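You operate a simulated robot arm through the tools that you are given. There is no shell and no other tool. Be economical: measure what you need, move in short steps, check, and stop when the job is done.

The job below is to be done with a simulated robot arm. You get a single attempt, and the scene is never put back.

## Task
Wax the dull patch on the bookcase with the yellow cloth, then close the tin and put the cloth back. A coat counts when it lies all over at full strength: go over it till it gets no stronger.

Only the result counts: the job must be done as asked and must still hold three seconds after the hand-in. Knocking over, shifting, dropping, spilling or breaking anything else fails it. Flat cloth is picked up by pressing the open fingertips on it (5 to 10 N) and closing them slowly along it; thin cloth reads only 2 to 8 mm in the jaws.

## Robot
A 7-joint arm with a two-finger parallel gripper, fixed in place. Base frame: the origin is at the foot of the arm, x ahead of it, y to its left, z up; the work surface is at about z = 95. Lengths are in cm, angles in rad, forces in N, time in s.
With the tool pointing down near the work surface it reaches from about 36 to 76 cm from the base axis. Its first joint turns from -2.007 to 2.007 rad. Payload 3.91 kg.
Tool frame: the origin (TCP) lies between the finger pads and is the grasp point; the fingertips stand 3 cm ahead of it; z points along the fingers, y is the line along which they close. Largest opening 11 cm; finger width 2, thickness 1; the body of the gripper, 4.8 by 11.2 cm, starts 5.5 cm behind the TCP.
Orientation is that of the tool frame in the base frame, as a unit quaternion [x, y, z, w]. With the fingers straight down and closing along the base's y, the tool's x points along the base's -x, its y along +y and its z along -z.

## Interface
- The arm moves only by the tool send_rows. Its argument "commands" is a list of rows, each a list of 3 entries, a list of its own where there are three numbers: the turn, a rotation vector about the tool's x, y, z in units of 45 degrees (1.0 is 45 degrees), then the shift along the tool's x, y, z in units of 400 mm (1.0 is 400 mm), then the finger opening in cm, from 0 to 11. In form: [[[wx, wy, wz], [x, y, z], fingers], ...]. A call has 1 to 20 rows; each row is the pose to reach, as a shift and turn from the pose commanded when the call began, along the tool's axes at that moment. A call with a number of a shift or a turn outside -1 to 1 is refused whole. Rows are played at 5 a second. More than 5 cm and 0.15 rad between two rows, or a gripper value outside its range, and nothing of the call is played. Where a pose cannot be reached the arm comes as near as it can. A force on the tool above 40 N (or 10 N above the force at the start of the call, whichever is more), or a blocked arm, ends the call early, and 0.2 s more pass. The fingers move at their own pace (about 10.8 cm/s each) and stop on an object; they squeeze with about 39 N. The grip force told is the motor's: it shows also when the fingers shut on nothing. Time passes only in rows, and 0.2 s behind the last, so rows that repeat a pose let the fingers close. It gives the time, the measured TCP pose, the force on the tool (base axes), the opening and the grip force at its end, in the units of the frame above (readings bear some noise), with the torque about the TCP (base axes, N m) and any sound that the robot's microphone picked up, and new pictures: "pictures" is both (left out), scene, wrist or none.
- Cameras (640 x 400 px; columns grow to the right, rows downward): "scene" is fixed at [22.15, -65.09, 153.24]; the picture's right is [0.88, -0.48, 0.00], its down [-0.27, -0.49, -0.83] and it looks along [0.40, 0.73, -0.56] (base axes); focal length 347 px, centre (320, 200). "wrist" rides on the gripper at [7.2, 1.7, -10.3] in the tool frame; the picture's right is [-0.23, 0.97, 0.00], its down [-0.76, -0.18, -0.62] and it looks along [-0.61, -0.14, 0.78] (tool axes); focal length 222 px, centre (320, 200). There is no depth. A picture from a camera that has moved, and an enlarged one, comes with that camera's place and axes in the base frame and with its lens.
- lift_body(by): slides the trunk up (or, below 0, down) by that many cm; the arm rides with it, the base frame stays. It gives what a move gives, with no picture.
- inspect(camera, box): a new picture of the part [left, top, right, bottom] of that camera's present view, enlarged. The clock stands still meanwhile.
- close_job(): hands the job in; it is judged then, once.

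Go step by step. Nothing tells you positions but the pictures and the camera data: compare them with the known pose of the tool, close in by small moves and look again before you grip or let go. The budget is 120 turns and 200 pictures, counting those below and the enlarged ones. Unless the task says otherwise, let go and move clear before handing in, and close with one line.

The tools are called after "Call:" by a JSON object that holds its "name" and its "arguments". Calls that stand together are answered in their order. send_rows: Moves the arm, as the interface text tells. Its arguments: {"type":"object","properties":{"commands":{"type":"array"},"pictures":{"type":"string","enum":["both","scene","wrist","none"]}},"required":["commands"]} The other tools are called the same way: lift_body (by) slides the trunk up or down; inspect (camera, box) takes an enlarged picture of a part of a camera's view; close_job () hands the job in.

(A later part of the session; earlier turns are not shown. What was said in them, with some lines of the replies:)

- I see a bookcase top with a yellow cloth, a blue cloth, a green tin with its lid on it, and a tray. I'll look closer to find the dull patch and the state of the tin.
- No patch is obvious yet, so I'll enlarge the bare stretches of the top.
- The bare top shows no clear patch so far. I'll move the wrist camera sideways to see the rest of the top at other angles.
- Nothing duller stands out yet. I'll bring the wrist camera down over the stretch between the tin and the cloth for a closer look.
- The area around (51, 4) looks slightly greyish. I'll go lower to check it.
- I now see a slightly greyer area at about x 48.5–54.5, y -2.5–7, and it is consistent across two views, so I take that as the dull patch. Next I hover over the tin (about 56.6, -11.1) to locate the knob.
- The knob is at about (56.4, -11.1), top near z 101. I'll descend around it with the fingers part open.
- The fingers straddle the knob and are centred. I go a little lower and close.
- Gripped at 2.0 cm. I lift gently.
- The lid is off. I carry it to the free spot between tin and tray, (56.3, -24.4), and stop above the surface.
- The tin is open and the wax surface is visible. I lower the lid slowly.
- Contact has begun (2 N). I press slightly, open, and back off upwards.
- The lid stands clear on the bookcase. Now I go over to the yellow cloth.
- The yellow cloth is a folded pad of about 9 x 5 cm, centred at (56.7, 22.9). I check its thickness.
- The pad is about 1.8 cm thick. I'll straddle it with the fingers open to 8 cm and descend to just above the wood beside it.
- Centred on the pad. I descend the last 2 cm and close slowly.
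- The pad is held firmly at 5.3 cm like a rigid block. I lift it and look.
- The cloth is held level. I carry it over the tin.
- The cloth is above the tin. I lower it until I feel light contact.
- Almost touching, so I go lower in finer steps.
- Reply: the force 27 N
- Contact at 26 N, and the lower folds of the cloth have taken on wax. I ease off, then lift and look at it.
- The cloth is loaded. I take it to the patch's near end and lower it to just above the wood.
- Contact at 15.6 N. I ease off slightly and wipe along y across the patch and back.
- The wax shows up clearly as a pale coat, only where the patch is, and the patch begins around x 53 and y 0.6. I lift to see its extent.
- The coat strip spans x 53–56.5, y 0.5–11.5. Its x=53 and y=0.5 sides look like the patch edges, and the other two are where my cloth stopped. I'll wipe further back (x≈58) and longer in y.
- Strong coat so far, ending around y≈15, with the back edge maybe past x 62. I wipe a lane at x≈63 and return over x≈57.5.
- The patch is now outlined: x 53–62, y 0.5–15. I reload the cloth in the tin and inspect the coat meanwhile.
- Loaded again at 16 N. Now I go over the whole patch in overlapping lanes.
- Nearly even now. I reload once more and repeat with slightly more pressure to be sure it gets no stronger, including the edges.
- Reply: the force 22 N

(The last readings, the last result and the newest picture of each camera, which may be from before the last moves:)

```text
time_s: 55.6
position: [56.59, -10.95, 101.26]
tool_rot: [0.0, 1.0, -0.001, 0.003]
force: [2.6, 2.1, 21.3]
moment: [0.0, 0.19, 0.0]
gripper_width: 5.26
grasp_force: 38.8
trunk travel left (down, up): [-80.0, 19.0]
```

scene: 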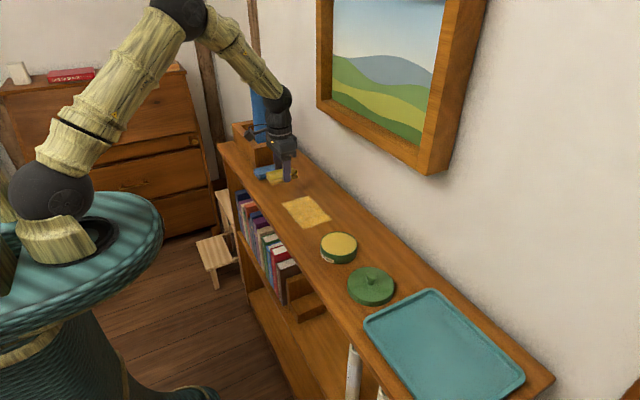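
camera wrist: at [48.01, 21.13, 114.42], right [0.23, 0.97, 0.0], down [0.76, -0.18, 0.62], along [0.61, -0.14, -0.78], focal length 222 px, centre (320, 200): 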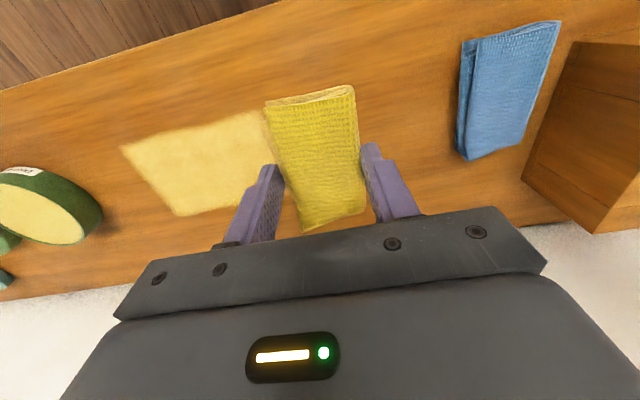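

Call:
{"name": "send_rows", "arguments": {"commands": [[[0, 0, 0], [0, 0, -0.06], 4.6], [[0, 0, 0], [0.02, 0.1, -0.06], 4.6], [[0, 0, 0], [0.04, 0.2, -0.06], 4.6], [[0, 0, 0], [0.04, 0.24, -0.03], 4.6], [[0, 0, 0], [0.04, 0.24, 0.05], 4.6], [[0, 0, 0], [0.04, 0.24, 0.065], 4.6], [[0, 0, 0], [0.04, 0.29, 0.065], 4.6], [[0, 0, 0], [0.04, 0.34, 0.065], 4.6], [[0, 0, 0], [0.04, 0.39, 0.065], 4.6], [[0, 0, 0], [0.04, 0.44, 0.065], 4.6], [[0, 0, 0], [0.04, 0.49, 0.065], 4.6], [[0, 0, 0], [0.04, 0.54, 0.065], 4.6], [[0, 0, 0], [0.04, 0.59, 0.065], 4.6], [[0, 0, 0], [0.04, 0.64, 0.065], 4.6], [[0, 0, 0], [0.04, 0.68, 0.065], 4.6], [[0, 0, 0], [-0.03, 0.68, 0.065], 4.6], [[0, 0, 0], [-0.1, 0.68, 0.065], 4.6], [[0, 0, 0], [-0.1, 0.63, 0.065], 4.6], [[0, 0, 0], [-0.1, 0.58, 0.065], 4.6], [[0, 0, 0], [-0.1, 0.53, 0.065], 4.6]], "pictures": "none"}}

Call:
{"name": "send_rows", "arguments": {"commands": [[[0, 0, 0], [0, -0.05, 0], 4.6], [[0, 0, 0], [0, -0.1, 0], 4.6], [[0, 0, 0], [0, -0.15, 0], 4.6], [[0, 0, 0], [0, -0.2, 0], 4.6], [[0, 0, 0], [0, -0.25, 0], 4.6], [[0, 0, 0], [0, -0.29, 0], 4.6], [[0, 0, 0], [0.05, -0.29, 0], 4.6], [[0, 0, 0], [0.1, -0.29, 0], 4.6], [[0, 0, 0], [0.13, -0.28, 0], 4.6], [[0, 0, 0], [0.13, -0.23, 0], 4.6], [[0, 0, 0], [0.13, -0.18, 0], 4.6], [[0, 0, 0], [0.13, -0.13, 0], 4.6], [[0, 0, 0], [0.13, -0.08, 0], 4.6], [[0, 0, 0], [0.13, -0.03, 0], 4.6], [[0, 0, 0], [0.13, 0.02, 0], 4.6], [[0, 0, 0], [0.13, 0.07, 0], 4.6], [[0, 0, 0], [0.13, 0.12, 0], 4.6], [[0, 0, 0], [0.13, 0.15, 0], 4.6]], "pictures": "none"}}

Call:
{"name": "send_rows", "arguments": {"commands": [[[0, 0, 0], [0, 0.02, -0.05], 4.6], [[0, 0, 0], [-0.01, 0.08, -0.14], 4.6]]}}

Call:
{"name": "inspect", "arguments": {"camera": "scene", "box": [260, 170, 350, 260]}}

Call:
{"name": "inspect", "arguments": {"camera": "scene", "box": [275, 185, 335, 240]}}

```text
time_s: 59.8
position: [60.49, 10.17, 98.54]
tool_rot: [0.0, 1.0, -0.001, 0.0]
force: [-0.1, 3.7, 10.8]
moment: [0.11, -0.06, 0.01]
gripper_width: 5.27
grasp_force: 39.2
trunk travel left (down, up): [-80.0, 19.0]
```

```text
time_s: 63.6
position: [55.14, 16.07, 98.45]
tool_rot: [0.0, 1.0, 0.0, 0.0]
force: [-0.6, -4.6, 10.6]
moment: [-0.16, 0.02, 0.03]
gripper_width: 5.28
grasp_force: 38.7
trunk travel left (down, up): [-80.0, 19.0]
```

```text
time_s: 64.2
position: [55.37, 19.34, 104.02]
tool_rot: [0.0, 1.0, 0.0, 0.0]
force: [-0.5, -0.2, 0.1]
moment: [0.01, -0.01, -0.02]
gripper_width: 5.28
grasp_force: 39.1
trunk travel left (down, up): [-80.0, 19.0]
camera wrist: at [48.23, 20.97, 114.42], right [0.23, 0.97, 0.0], down [0.76, -0.18, 0.62], along [0.61, -0.14, -0.78], focal length 222 px, centre (320, 200)
```

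scene: 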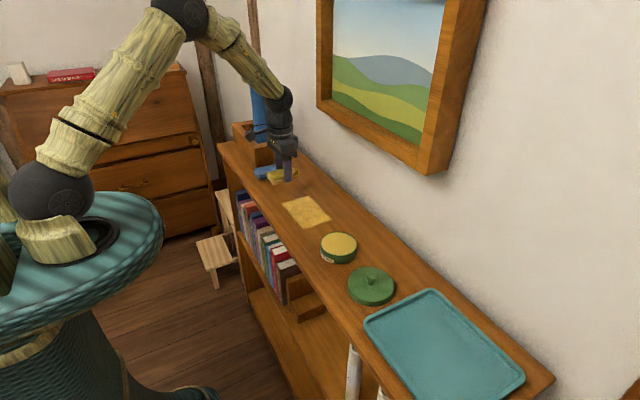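
wrist: 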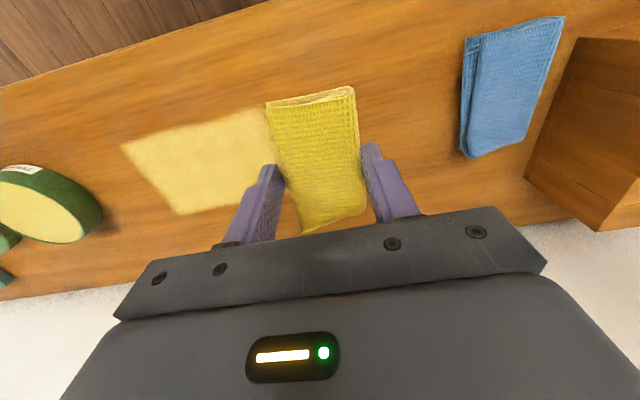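

```text
4.44 times, centred on (305, 215) of scene
camera zoom: at [22.15, -65.09, 153.24], right [0.88, -0.48, 0.0], down [-0.27, -0.49, -0.83], along [0.4, 0.73, -0.56], focal length 1541 px, centre (387, 133)
```

zoom: 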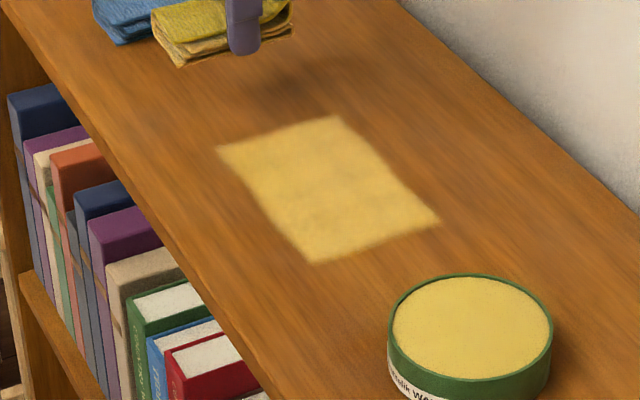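

```text
7.27 times, centred on (305, 212) of scene
camera zoom: at [22.15, -65.09, 153.24], right [0.88, -0.48, 0.0], down [-0.27, -0.49, -0.83], along [0.4, 0.73, -0.56], focal length 2522 px, centre (429, 109)
```

zoom: 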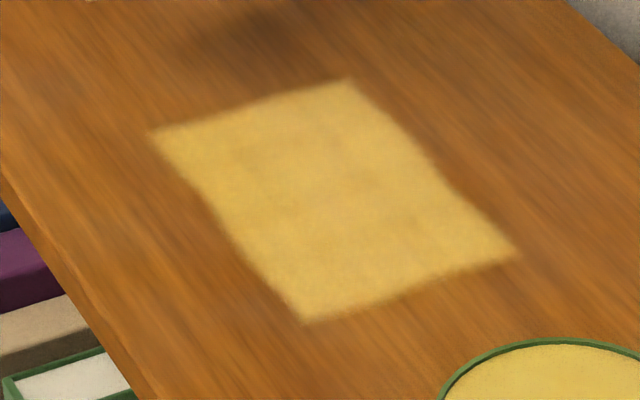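

The coat is even and hardly changed since the last pass. I do one more reload with three lanes (including the middle) to confirm it is saturated.

Call:
{"name": "send_rows", "arguments": {"commands": [[[0, 0, 0], [-0.01, -0.11, 0], 4.6], [[0, 0, 0], [-0.02, -0.22, 0], 4.6], [[0, 0, 0], [-0.028, -0.33, 0], 4.6], [[0, 0, 0], [-0.028, -0.44, 0], 4.6], [[0, 0, 0], [-0.028, -0.55, 0], 4.6], [[0, 0, 0], [-0.028, -0.66, 0], 4.6], [[0, 0, 0], [-0.028, -0.7575, 0], 4.6], [[0, 0, 0], [-0.028, -0.7575, 0.06], 4.6], [[0, 0, 0], [-0.028, -0.7575, 0.07], 4.6], [[0, 0, 0], [-0.028, -0.7575, 0.075], 4.6], [[0, 0, 0], [-0.028, -0.7575, 0.075], 4.6]], "pictures": "none"}}

Call:
{"name": "send_rows", "arguments": {"commands": [[[0, 0, 0], [0, 0, -0.06], 4.6], [[0, 0, 0], [-0.01, 0.1, -0.06], 4.6], [[0, 0, 0], [-0.03, 0.2, -0.06], 4.6], [[0, 0, 0], [-0.03, 0.24, -0.03], 4.6], [[0, 0, 0], [-0.03, 0.24, 0.05], 4.6], [[0, 0, 0], [-0.03, 0.24, 0.065], 4.6], [[0, 0, 0], [-0.03, 0.29, 0.065], 4.6], [[0, 0, 0], [-0.03, 0.34, 0.065], 4.6], [[0, 0, 0], [-0.03, 0.39, 0.065], 4.6], [[0, 0, 0], [-0.03, 0.44, 0.065], 4.6], [[0, 0, 0], [-0.03, 0.49, 0.065], 4.6], [[0, 0, 0], [-0.03, 0.54, 0.065], 4.6], [[0, 0, 0], [-0.03, 0.59, 0.065], 4.6], [[0, 0, 0], [-0.03, 0.64, 0.065], 4.6], [[0, 0, 0], [-0.03, 0.68, 0.065], 4.6], [[0, 0, 0], [-0.1, 0.68, 0.065], 4.6], [[0, 0, 0], [-0.12, 0.63, 0.065], 4.6], [[0, 0, 0], [-0.12, 0.58, 0.065], 4.6], [[0, 0, 0], [-0.12, 0.53, 0.065], 4.6]], "pictures": "none"}}

Call:
{"name": "send_rows", "arguments": {"commands": [[[0, 0, 0], [0, -0.05, 0], 4.6], [[0, 0, 0], [0, -0.1, 0], 4.6], [[0, 0, 0], [0, -0.15, 0], 4.6], [[0, 0, 0], [0, -0.2, 0], 4.6], [[0, 0, 0], [0, -0.25, 0], 4.6], [[0, 0, 0], [0, -0.29, 0], 4.6], [[0, 0, 0], [0.06, -0.29, 0], 4.6], [[0, 0, 0], [0.12, -0.29, 0], 4.6], [[0, 0, 0], [0.17, -0.28, 0], 4.6], [[0, 0, 0], [0.17, -0.23, 0], 4.6], [[0, 0, 0], [0.17, -0.18, 0], 4.6], [[0, 0, 0], [0.17, -0.13, 0], 4.6], [[0, 0, 0], [0.17, -0.08, 0], 4.6], [[0, 0, 0], [0.17, -0.03, 0], 4.6], [[0, 0, 0], [0.17, 0.02, 0], 4.6], [[0, 0, 0], [0.17, 0.07, 0], 4.6], [[0, 0, 0], [0.17, 0.12, 0], 4.6], [[0, 0, 0], [0.17, 0.15, 0], 4.6]], "pictures": "none"}}

Call:
{"name": "send_rows", "arguments": {"commands": [[[0, 0, 0], [0, 0.02, -0.05], 4.6], [[0, 0, 0], [-0.03, 0.08, -0.14], 4.6]], "pictures": "wrist"}}

Call:
{"name": "inspect", "arguments": {"camera": "scene", "box": [275, 185, 335, 240]}}

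```text
time_s: 66.6
position: [56.6, -10.94, 101.24]
tool_rot: [0.0, 1.0, -0.001, 0.001]
force: [0.3, 0.1, 17.5]
moment: [-0.01, 0.22, 0.01]
gripper_width: 5.26
grasp_force: 38.7
trunk travel left (down, up): [-80.0, 19.0]
```

```text
time_s: 70.6
position: [61.5, 10.21, 98.51]
tool_rot: [0.0, 1.0, 0.001, 0.0]
force: [-0.2, -0.6, 2.2]
moment: [0.02, -0.03, -0.05]
gripper_width: 5.24
grasp_force: 39.3
trunk travel left (down, up): [-80.0, 19.0]
```

```text
time_s: 74.4
position: [54.7, 16.16, 98.39]
tool_rot: [0.0, 1.0, 0.0, 0.0]
force: [0.5, -0.8, 1.5]
moment: [0.0, -0.03, 0.0]
gripper_width: 5.27
grasp_force: 38.9
trunk travel left (down, up): [-80.0, 19.0]
```

```text
time_s: 75.0
position: [55.93, 19.54, 104.1]
tool_rot: [0.0, 1.0, 0.0, 0.0]
force: [0.3, -0.1, -0.2]
moment: [-0.03, 0.01, 0.03]
gripper_width: 5.27
grasp_force: 39.3
trunk travel left (down, up): [-80.0, 19.0]
camera wrist: at [48.67, 21.13, 114.44], right [0.23, 0.97, 0.0], down [0.76, -0.18, 0.62], along [0.61, -0.14, -0.78], focal length 222 px, centre (320, 200)
```

wrist: 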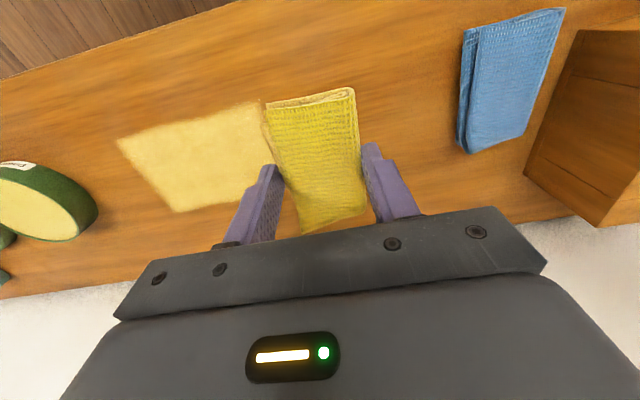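

```text
7.27 times, centred on (305, 212) of scene
camera zoom: at [22.15, -65.09, 153.24], right [0.88, -0.48, 0.0], down [-0.27, -0.49, -0.83], along [0.4, 0.73, -0.56], focal length 2522 px, centre (429, 109)
```

zoom: 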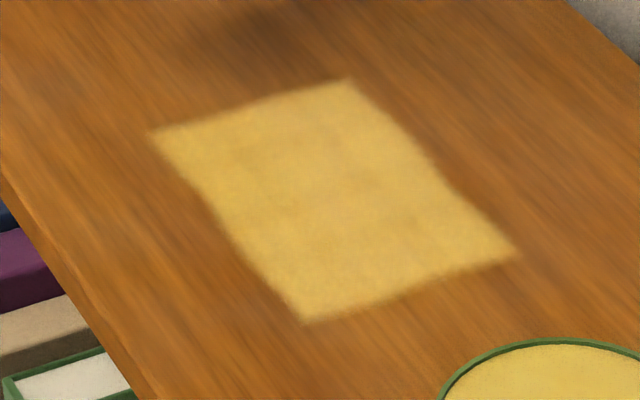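

No stronger than before, so the coat is saturated. Now I put the cloth back at its original place (56.7, 22.9).

Call:
{"name": "send_rows", "arguments": {"commands": [[[0, 0, 0], [-0.01, 0.045, 0], 4.6], [[0, 0, 0], [-0.02, 0.084, 0], 4.6], [[0, 0, 0], [-0.02, 0.084, 0.08], 4.6], [[0, 0, 0], [-0.02, 0.084, 0.13], 4.6], [[0, 0, 0], [-0.02, 0.084, 0.14], 4.6]]}}

```text
time_s: 76.2
position: [56.79, 22.79, 98.47]
tool_rot: [0.001, 1.0, -0.001, 0.001]
force: [0.2, -1.0, 2.4]
moment: [0.02, 0.11, -0.02]
gripper_width: 5.29
grasp_force: 38.8
trunk travel left (down, up): [-80.0, 19.0]
camera wrist: at [49.55, 24.4, 108.83], right [0.23, 0.97, 0.0], down [0.76, -0.18, 0.62], along [0.61, -0.14, -0.78], focal length 222 px, centre (320, 200)
```

scene: 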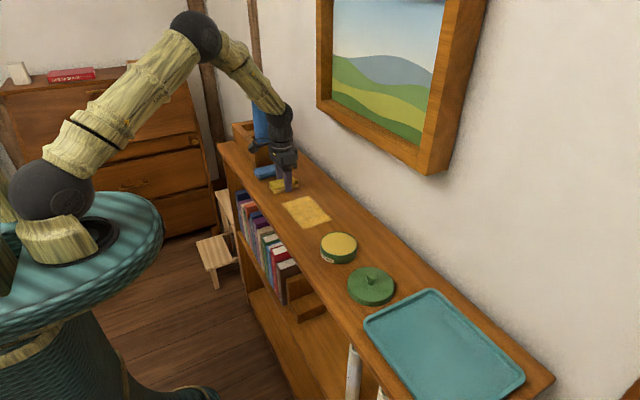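
wrist: 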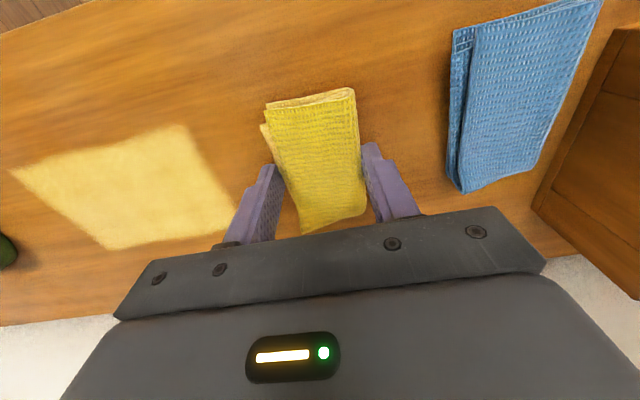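

It rests on the wood. I open and rise, then look at the coat from here.

Call:
{"name": "send_rows", "arguments": {"commands": [[[0, 0, 0], [0, 0, 0], 5.5], [[0, 0, 0], [0, 0, 0], 6.5], [[0, 0, 0], [0, 0, 0], 7.5], [[0, 0, 0], [0, 0, -0.03], 7.5], [[0, 0, 0], [0, 0, -0.13], 7.5], [[0, 0, 0], [0, 0, -0.25], 7.5], [[0, 0, 0], [0, -0.08, -0.33], 7.5], [[0, 0, 0], [0, -0.18, -0.36], 7.5], [[0, 0, 0], [0, -0.28, -0.36], 7.5]]}}

Call:
{"name": "inspect", "arguments": {"camera": "wrist", "box": [160, 50, 440, 225]}}

Call:
{"name": "inspect", "arguments": {"camera": "scene", "box": [240, 150, 340, 240]}}

```text
time_s: 78.2
position: [56.9, 11.45, 112.87]
tool_rot: [-0.001, 1.0, 0.0, 0.001]
force: [-0.5, 0.2, 0.5]
moment: [0.03, 0.01, 0.03]
gripper_width: 7.5
grasp_force: 0.0
trunk travel left (down, up): [-80.0, 19.0]
camera wrist: at [49.62, 13.03, 123.26], right [0.23, 0.97, 0.0], down [0.76, -0.18, 0.62], along [0.61, -0.14, -0.78], focal length 222 px, centre (320, 200)
```

scene: 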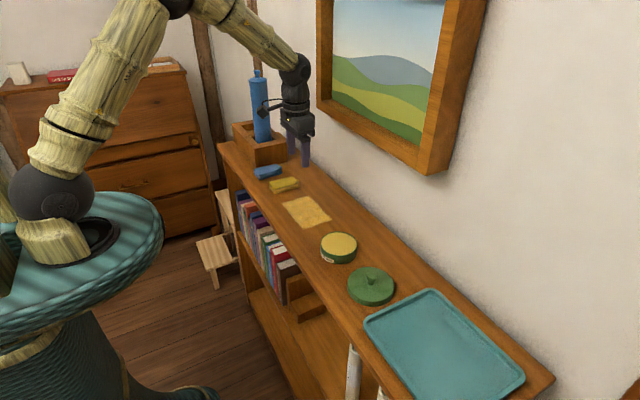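
wrist: 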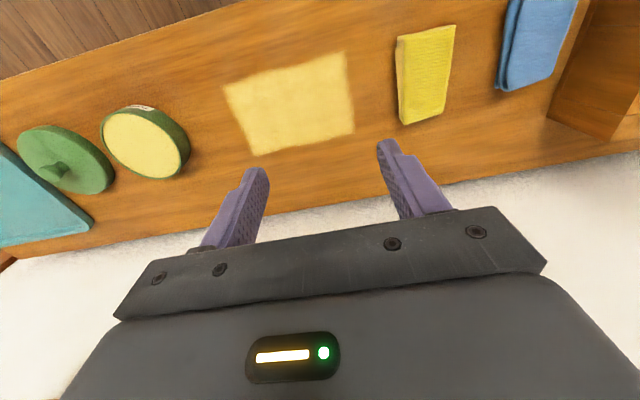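

```text
2.29 times, centred on (300, 138) of wrist
camera zoom: at [49.62, 13.03, 123.26], right [0.23, 0.97, 0.0], down [0.76, -0.18, 0.62], along [0.61, -0.14, -0.78], focal length 508 px, centre (366, 343)
```

zoom: 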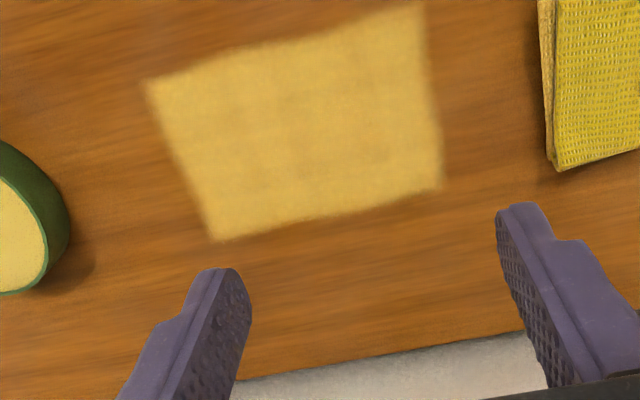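

```text
4.44 times, centred on (290, 195) of scene
camera zoom: at [22.15, -65.09, 153.24], right [0.88, -0.48, 0.0], down [-0.27, -0.49, -0.83], along [0.4, 0.73, -0.56], focal length 1541 px, centre (453, 222)
```

zoom: 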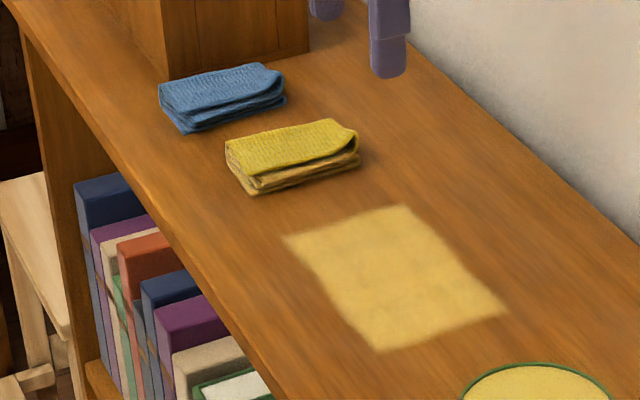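

The coat is even and the cloth is back in its place. Next I fetch the lid at (56.3, -24.4).

Call:
{"name": "send_rows", "arguments": {"commands": [[[0, 0, 0], [0.015, -0.11, 0], 6], [[0, 0, 0], [0.015, -0.22, 0], 6], [[0, 0, 0], [0.015, -0.33, 0], 6], [[0, 0, 0], [0.015, -0.44, 0], 6], [[0, 0, 0], [0.015, -0.55, 0], 6], [[0, 0, 0], [0.015, -0.66, 0], 6], [[0, 0, 0], [0.015, -0.77, 0], 5], [[0, 0, 0], [0.015, -0.88, 0.02], 5], [[0, 0, 0], [0.015, -0.895, 0.1], 5], [[0, 0, 0], [0.015, -0.895, 0.2], 5], [[0, 0, 0], [0.015, -0.895, 0.28], 5]]}}

Call:
{"name": "inspect", "arguments": {"camera": "wrist", "box": [200, 50, 640, 260]}}

```text
time_s: 80.6
position: [56.19, -24.16, 101.39]
tool_rot: [0.001, 1.0, 0.0, 0.0]
force: [-0.4, -1.1, 0.6]
moment: [0.01, 0.02, 0.02]
gripper_width: 5.0
grasp_force: 0.0
trunk travel left (down, up): [-80.0, 19.0]
camera wrist: at [48.92, -22.62, 111.85], right [0.23, 0.97, 0.0], down [0.76, -0.18, 0.62], along [0.61, -0.14, -0.78], focal length 222 px, centre (320, 200)
```

scene: 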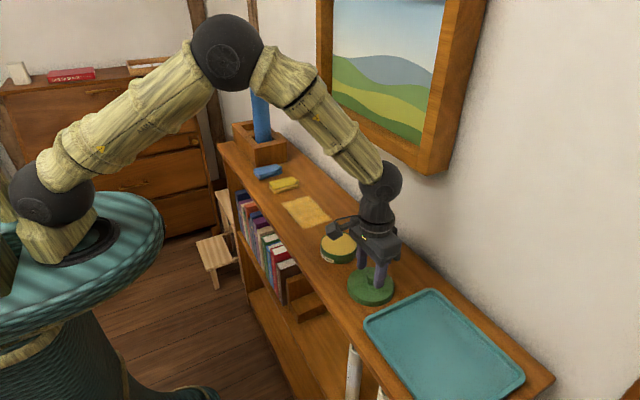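
wrist: 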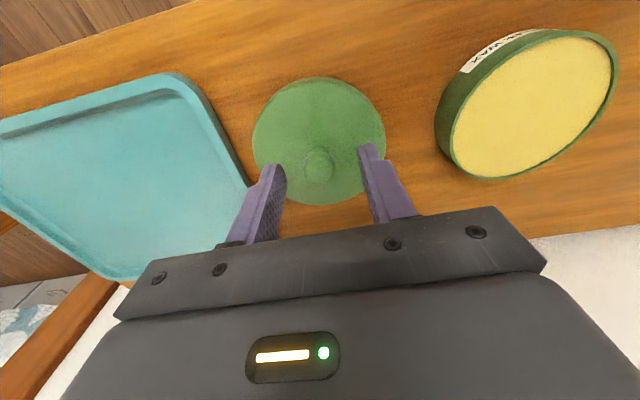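

```text
1.45 times, centred on (420, 155) of wrist
camera zoom: at [48.92, -22.62, 111.85], right [0.23, 0.97, 0.0], down [0.76, -0.18, 0.62], along [0.61, -0.14, -0.78], focal length 323 px, centre (174, 266)
```

zoom: 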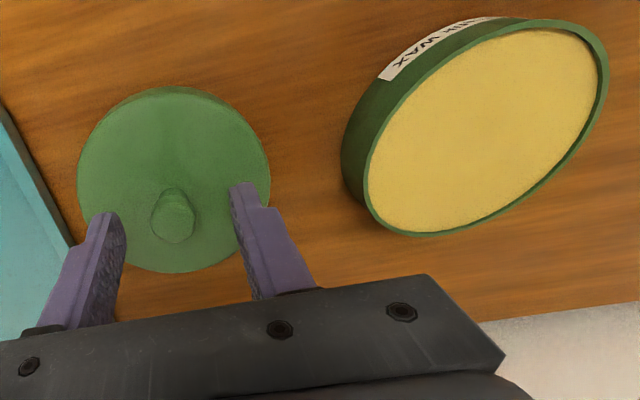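

Call:
{"name": "send_rows", "arguments": {"commands": [[[0, 0, 0], [0, -0.002, 0.015], 5], [[0, 0, 0], [0, -0.002, 0.029], 5], [[0, 0, 0], [0, -0.002, 0.029], 3], [[0, 0, 0], [0, -0.002, 0.029], 1], [[0, 0, 0], [0, -0.002, 0.029], 1], [[0, 0, 0], [0, -0.002, 0.029], 1]], "pictures": "none"}}

Call:
{"name": "send_rows", "arguments": {"commands": [[[0, 0, 0], [0, 0, -0.02], 1], [[0, 0, 0], [0, 0, -0.1], 1], [[0, 0, 0], [0, 0, -0.18], 1]]}}

Call:
{"name": "inspect", "arguments": {"camera": "scene", "box": [300, 190, 380, 270]}}

Call:
{"name": "inspect", "arguments": {"camera": "wrist", "box": [200, 50, 640, 260]}}

```text
time_s: 82.0
position: [56.16, -24.27, 100.44]
tool_rot: [0.0, 1.0, 0.0, 0.0]
force: [-0.3, 0.1, 0.2]
moment: [-0.02, -0.02, 0.02]
gripper_width: 2.05
grasp_force: 38.6
trunk travel left (down, up): [-80.0, 19.0]
```

```text
time_s: 82.8
position: [56.12, -24.24, 107.79]
tool_rot: [0.0, 1.0, 0.0, 0.0]
force: [-0.5, -0.6, -0.5]
moment: [-0.01, -0.01, 0.01]
gripper_width: 2.02
grasp_force: 39.1
trunk travel left (down, up): [-80.0, 19.0]
camera wrist: at [48.93, -22.62, 118.09], right [0.23, 0.97, 0.0], down [0.76, -0.18, 0.62], along [0.61, -0.14, -0.78], focal length 222 px, centre (320, 200)
```

scene: 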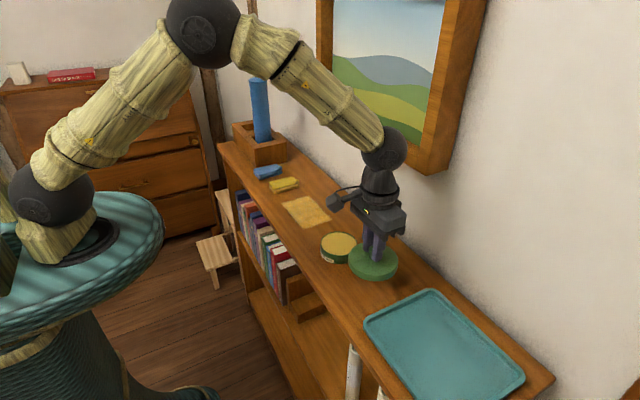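
wrist: 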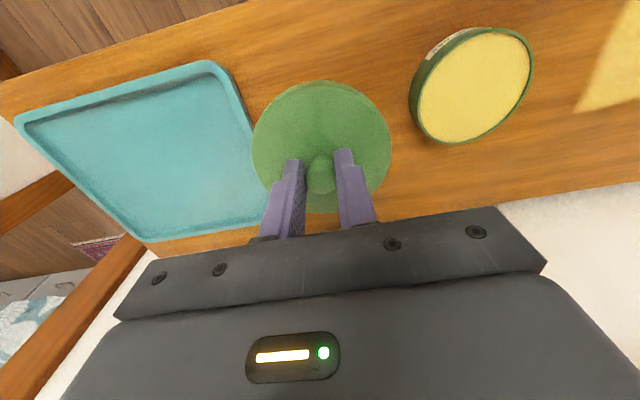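

```text
5.00 times, centred on (340, 230) of scene
camera zoom: at [22.15, -65.09, 153.24], right [0.88, -0.48, 0.0], down [-0.27, -0.49, -0.83], along [0.4, 0.73, -0.56], focal length 1734 px, centre (220, 50)
```

zoom: 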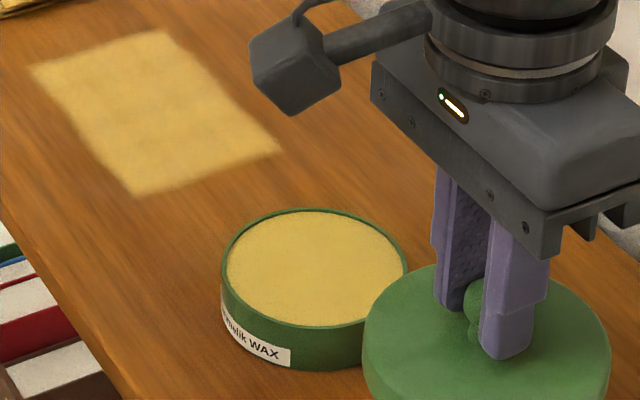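

```text
1.45 times, centred on (420, 155) of wrist
camera zoom: at [48.93, -22.62, 118.09], right [0.23, 0.97, 0.0], down [0.76, -0.18, 0.62], along [0.61, -0.14, -0.78], focal length 323 px, centre (174, 266)
```

zoom: 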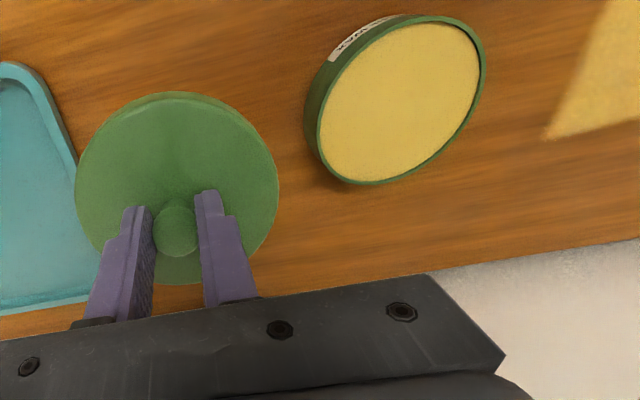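

The tin has not moved. I carry the lid back over it and lower to just above its seat.

Call:
{"name": "send_rows", "arguments": {"commands": [[[0, 0, 0], [0, 0.1, -0.02], 1], [[0, 0, 0], [0, 0.2, -0.02], 1], [[0, 0, 0], [0, 0.3, -0.02], 1], [[0, 0, 0], [0, 0.3295, 0], 1], [[0, 0, 0], [0, 0.3295, 0.06], 1], [[0, 0, 0], [0, 0.3295, 0.09], 1]]}}

Call:
{"name": "inspect", "arguments": {"camera": "scene", "box": [300, 190, 380, 270]}}

Call:
{"name": "inspect", "arguments": {"camera": "wrist", "box": [220, 50, 420, 230]}}

```text
time_s: 84.2
position: [56.08, -11.13, 104.01]
tool_rot: [0.0, 1.0, 0.0, 0.0]
force: [0.3, 0.1, -0.6]
moment: [0.01, -0.01, 0.01]
gripper_width: 2.05
grasp_force: 39.4
trunk travel left (down, up): [-80.0, 19.0]
camera wrist: at [48.86, -9.52, 114.44], right [0.23, 0.97, 0.0], down [0.76, -0.18, 0.62], along [0.61, -0.14, -0.78], focal length 222 px, centre (320, 200)
```

scene: 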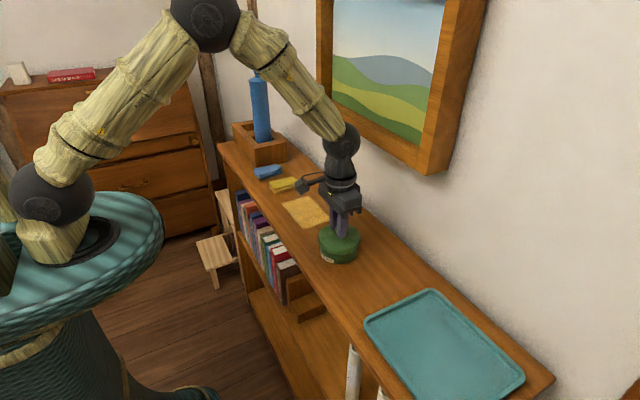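
wrist: 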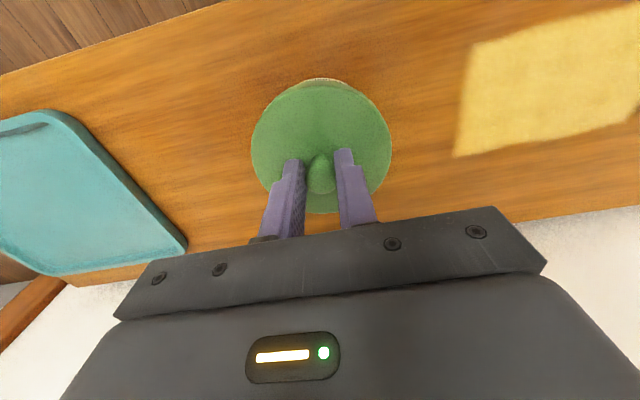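

```text
5.00 times, centred on (340, 230) of scene
camera zoom: at [22.15, -65.09, 153.24], right [0.88, -0.48, 0.0], down [-0.27, -0.49, -0.83], along [0.4, 0.73, -0.56], focal length 1734 px, centre (220, 50)
```

zoom: 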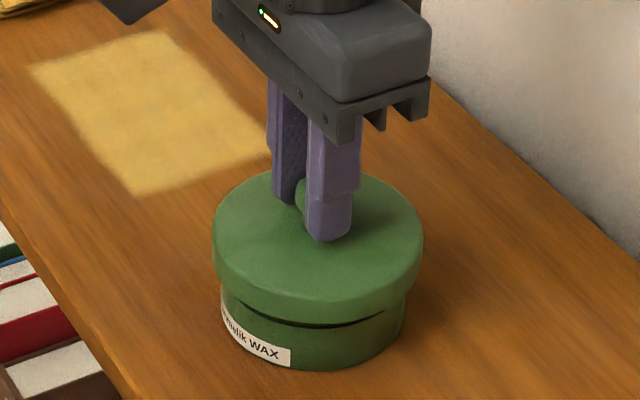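

```text
2.22 times, centred on (320, 140) of wrist
camera zoom: at [48.86, -9.52, 114.44], right [0.23, 0.97, 0.0], down [0.76, -0.18, 0.62], along [0.61, -0.14, -0.78], focal length 494 px, centre (320, 333)
```

zoom: 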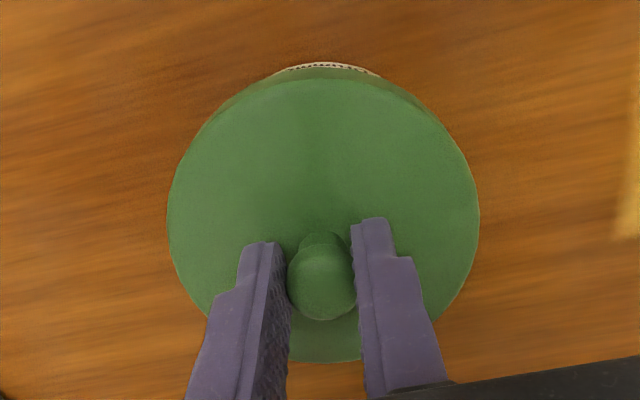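

Aligned within about a millimetre. I lower gently onto the tin.

Call:
{"name": "send_rows", "arguments": {"commands": [[[0, 0, 0], [0, 0.001, 0.015], 1], [[0, 0, 0], [0, 0.002, 0.03], 1], [[0, 0, 0], [0, 0.002, 0.038], 1], [[0, 0, 0], [0, 0.002, 0.043], 1], [[0, 0, 0], [0, 0.002, 0.046], 1]], "pictures": "none"}}

Call:
{"name": "inspect", "arguments": {"camera": "scene", "box": [300, 190, 380, 270]}}

```text
time_s: 85.4
position: [56.15, -11.07, 102.25]
tool_rot: [0.001, 1.0, 0.0, 0.0]
force: [0.3, -0.5, -0.4]
moment: [-0.01, 0.0, 0.01]
gripper_width: 2.04
grasp_force: 39.4
trunk travel left (down, up): [-80.0, 19.0]
```

```text
5.00 times, centred on (340, 230) of scene
camera zoom: at [22.15, -65.09, 153.24], right [0.88, -0.48, 0.0], down [-0.27, -0.49, -0.83], along [0.4, 0.73, -0.56], focal length 1734 px, centre (220, 50)
```

zoom: 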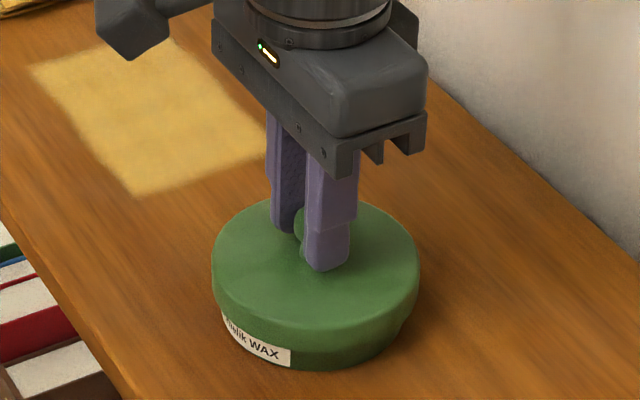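

The lid is sliding on with no resistance. I lower the last millimetres.

Call:
{"name": "send_rows", "arguments": {"commands": [[[0, 0, 0], [0, 0, 0.003], 1], [[0, 0, 0], [0, 0, 0.006], 1], [[0, 0, 0], [0, 0, 0.008], 1]], "pictures": "none"}}

```text
time_s: 86.2
position: [56.12, -10.9, 102.0]
tool_rot: [-0.001, 1.0, -0.001, 0.0]
force: [-0.4, 0.1, 1.6]
moment: [0.0, 0.04, 0.01]
gripper_width: 2.02
grasp_force: 39.0
trunk travel left (down, up): [-80.0, 19.0]
```

Call:
{"name": "send_rows", "arguments": {"commands": [[[0, 0, 0], [0, 0, 0.002], 1], [[0, 0, 0], [0, 0, 0.003], 1], [[0, 0, 0], [0, 0, 0.003], 1]], "pictures": "none"}}

Call:
{"name": "inspect", "arguments": {"camera": "scene", "box": [300, 190, 380, 270]}}

```text
time_s: 87.0
position: [56.33, -10.88, 101.86]
tool_rot: [0.0, 1.0, 0.0, 0.002]
force: [1.1, 0.8, 13.8]
moment: [0.01, 0.09, 0.0]
gripper_width: 2.04
grasp_force: 38.6
trunk travel left (down, up): [-80.0, 19.0]
```

```text
5.00 times, centred on (340, 230) of scene
camera zoom: at [22.15, -65.09, 153.24], right [0.88, -0.48, 0.0], down [-0.27, -0.49, -0.83], along [0.4, 0.73, -0.56], focal length 1734 px, centre (220, 50)
```

zoom: 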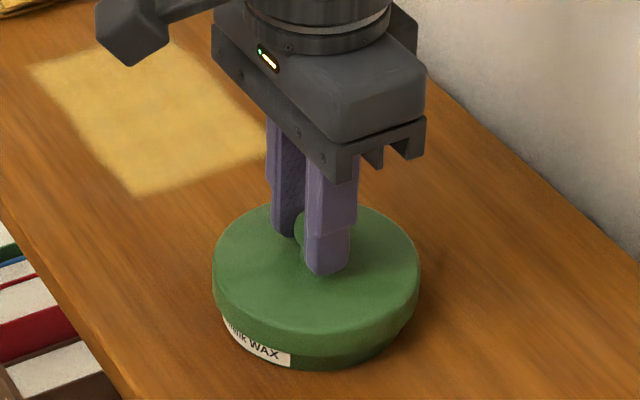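

Seated at 14 N. I relieve it, open, and move clear.

Call:
{"name": "send_rows", "arguments": {"commands": [[[0, 0, 0], [0, 0, -0.002], 1], [[0, 0, 0], [0, 0, -0.002], 2], [[0, 0, 0], [0, 0, -0.002], 3.5], [[0, 0, 0], [0, 0, -0.002], 5], [[0, 0, 0], [0, 0, -0.05], 5], [[0, 0, 0], [0, 0, -0.15], 6], [[0, 0, 0], [0, 0, -0.26], 8]]}}

Call:
{"name": "inspect", "arguments": {"camera": "scene", "box": [300, 200, 380, 280]}}

Call:
{"name": "inspect", "arguments": {"camera": "wrist", "box": [220, 20, 640, 240]}}

```text
time_s: 88.6
position: [55.96, -10.97, 112.1]
tool_rot: [0.0, 1.0, 0.0, 0.0]
force: [0.2, 0.5, 0.1]
moment: [0.0, 0.03, 0.01]
gripper_width: 8.01
grasp_force: 0.1
trunk travel left (down, up): [-80.0, 19.0]
camera wrist: at [48.77, -9.42, 122.58], right [0.23, 0.97, 0.0], down [0.76, -0.18, 0.62], along [0.61, -0.14, -0.78], focal length 222 px, centre (320, 200)
```

scene: 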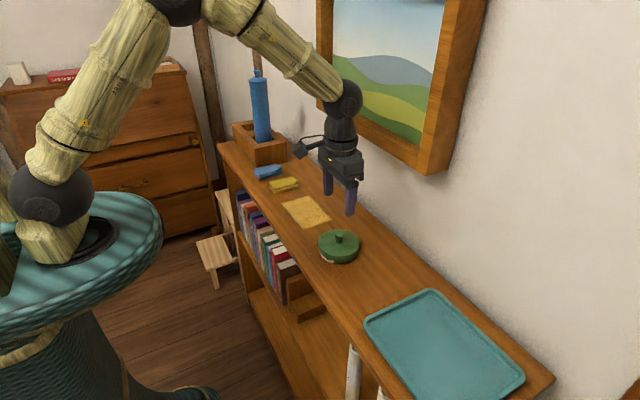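
wrist: 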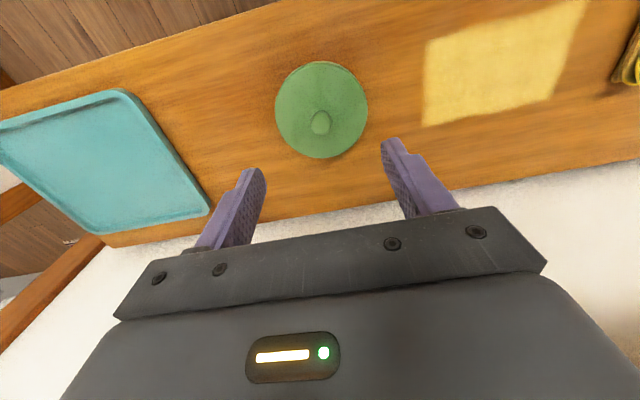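

```text
5.00 times, centred on (340, 240) of scene
camera zoom: at [22.15, -65.09, 153.24], right [0.88, -0.48, 0.0], down [-0.27, -0.49, -0.83], along [0.4, 0.73, -0.56], focal length 1734 px, centre (220, 0)
```

zoom: 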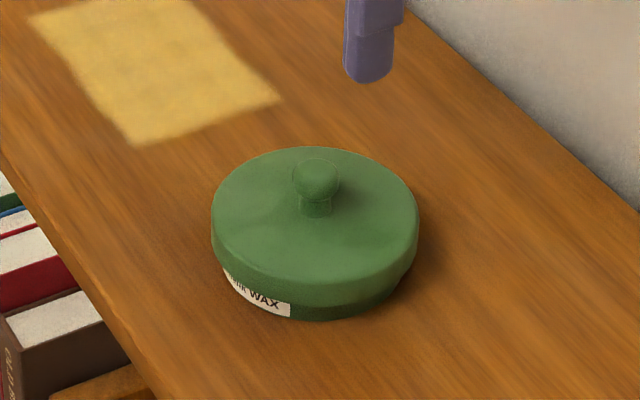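

```text
1.52 times, centred on (430, 130) of wrist
camera zoom: at [48.77, -9.42, 122.58], right [0.23, 0.97, 0.0], down [0.76, -0.18, 0.62], along [0.61, -0.14, -0.78], focal length 338 px, centre (152, 307)
```

zoom: 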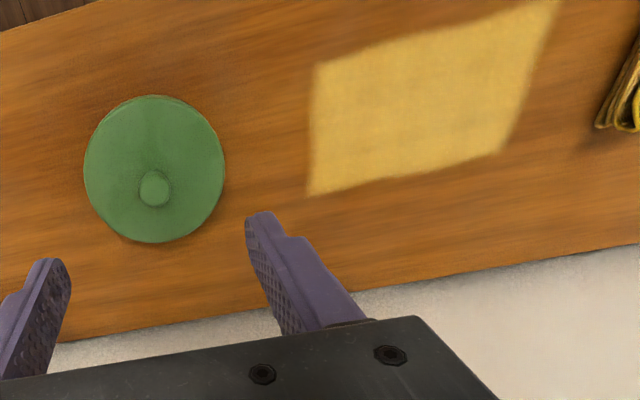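

The tin is closed as at the start, the cloth is back in its place, the coat is even, and the gripper is clear. I'm handing in.

Call:
{"name": "close_job", "arguments": {}}

```text
The job is handed in.
```

I waxed the dull patch with the yellow cloth until further passes made no visible difference, then put the cloth back where it was and closed the tin.
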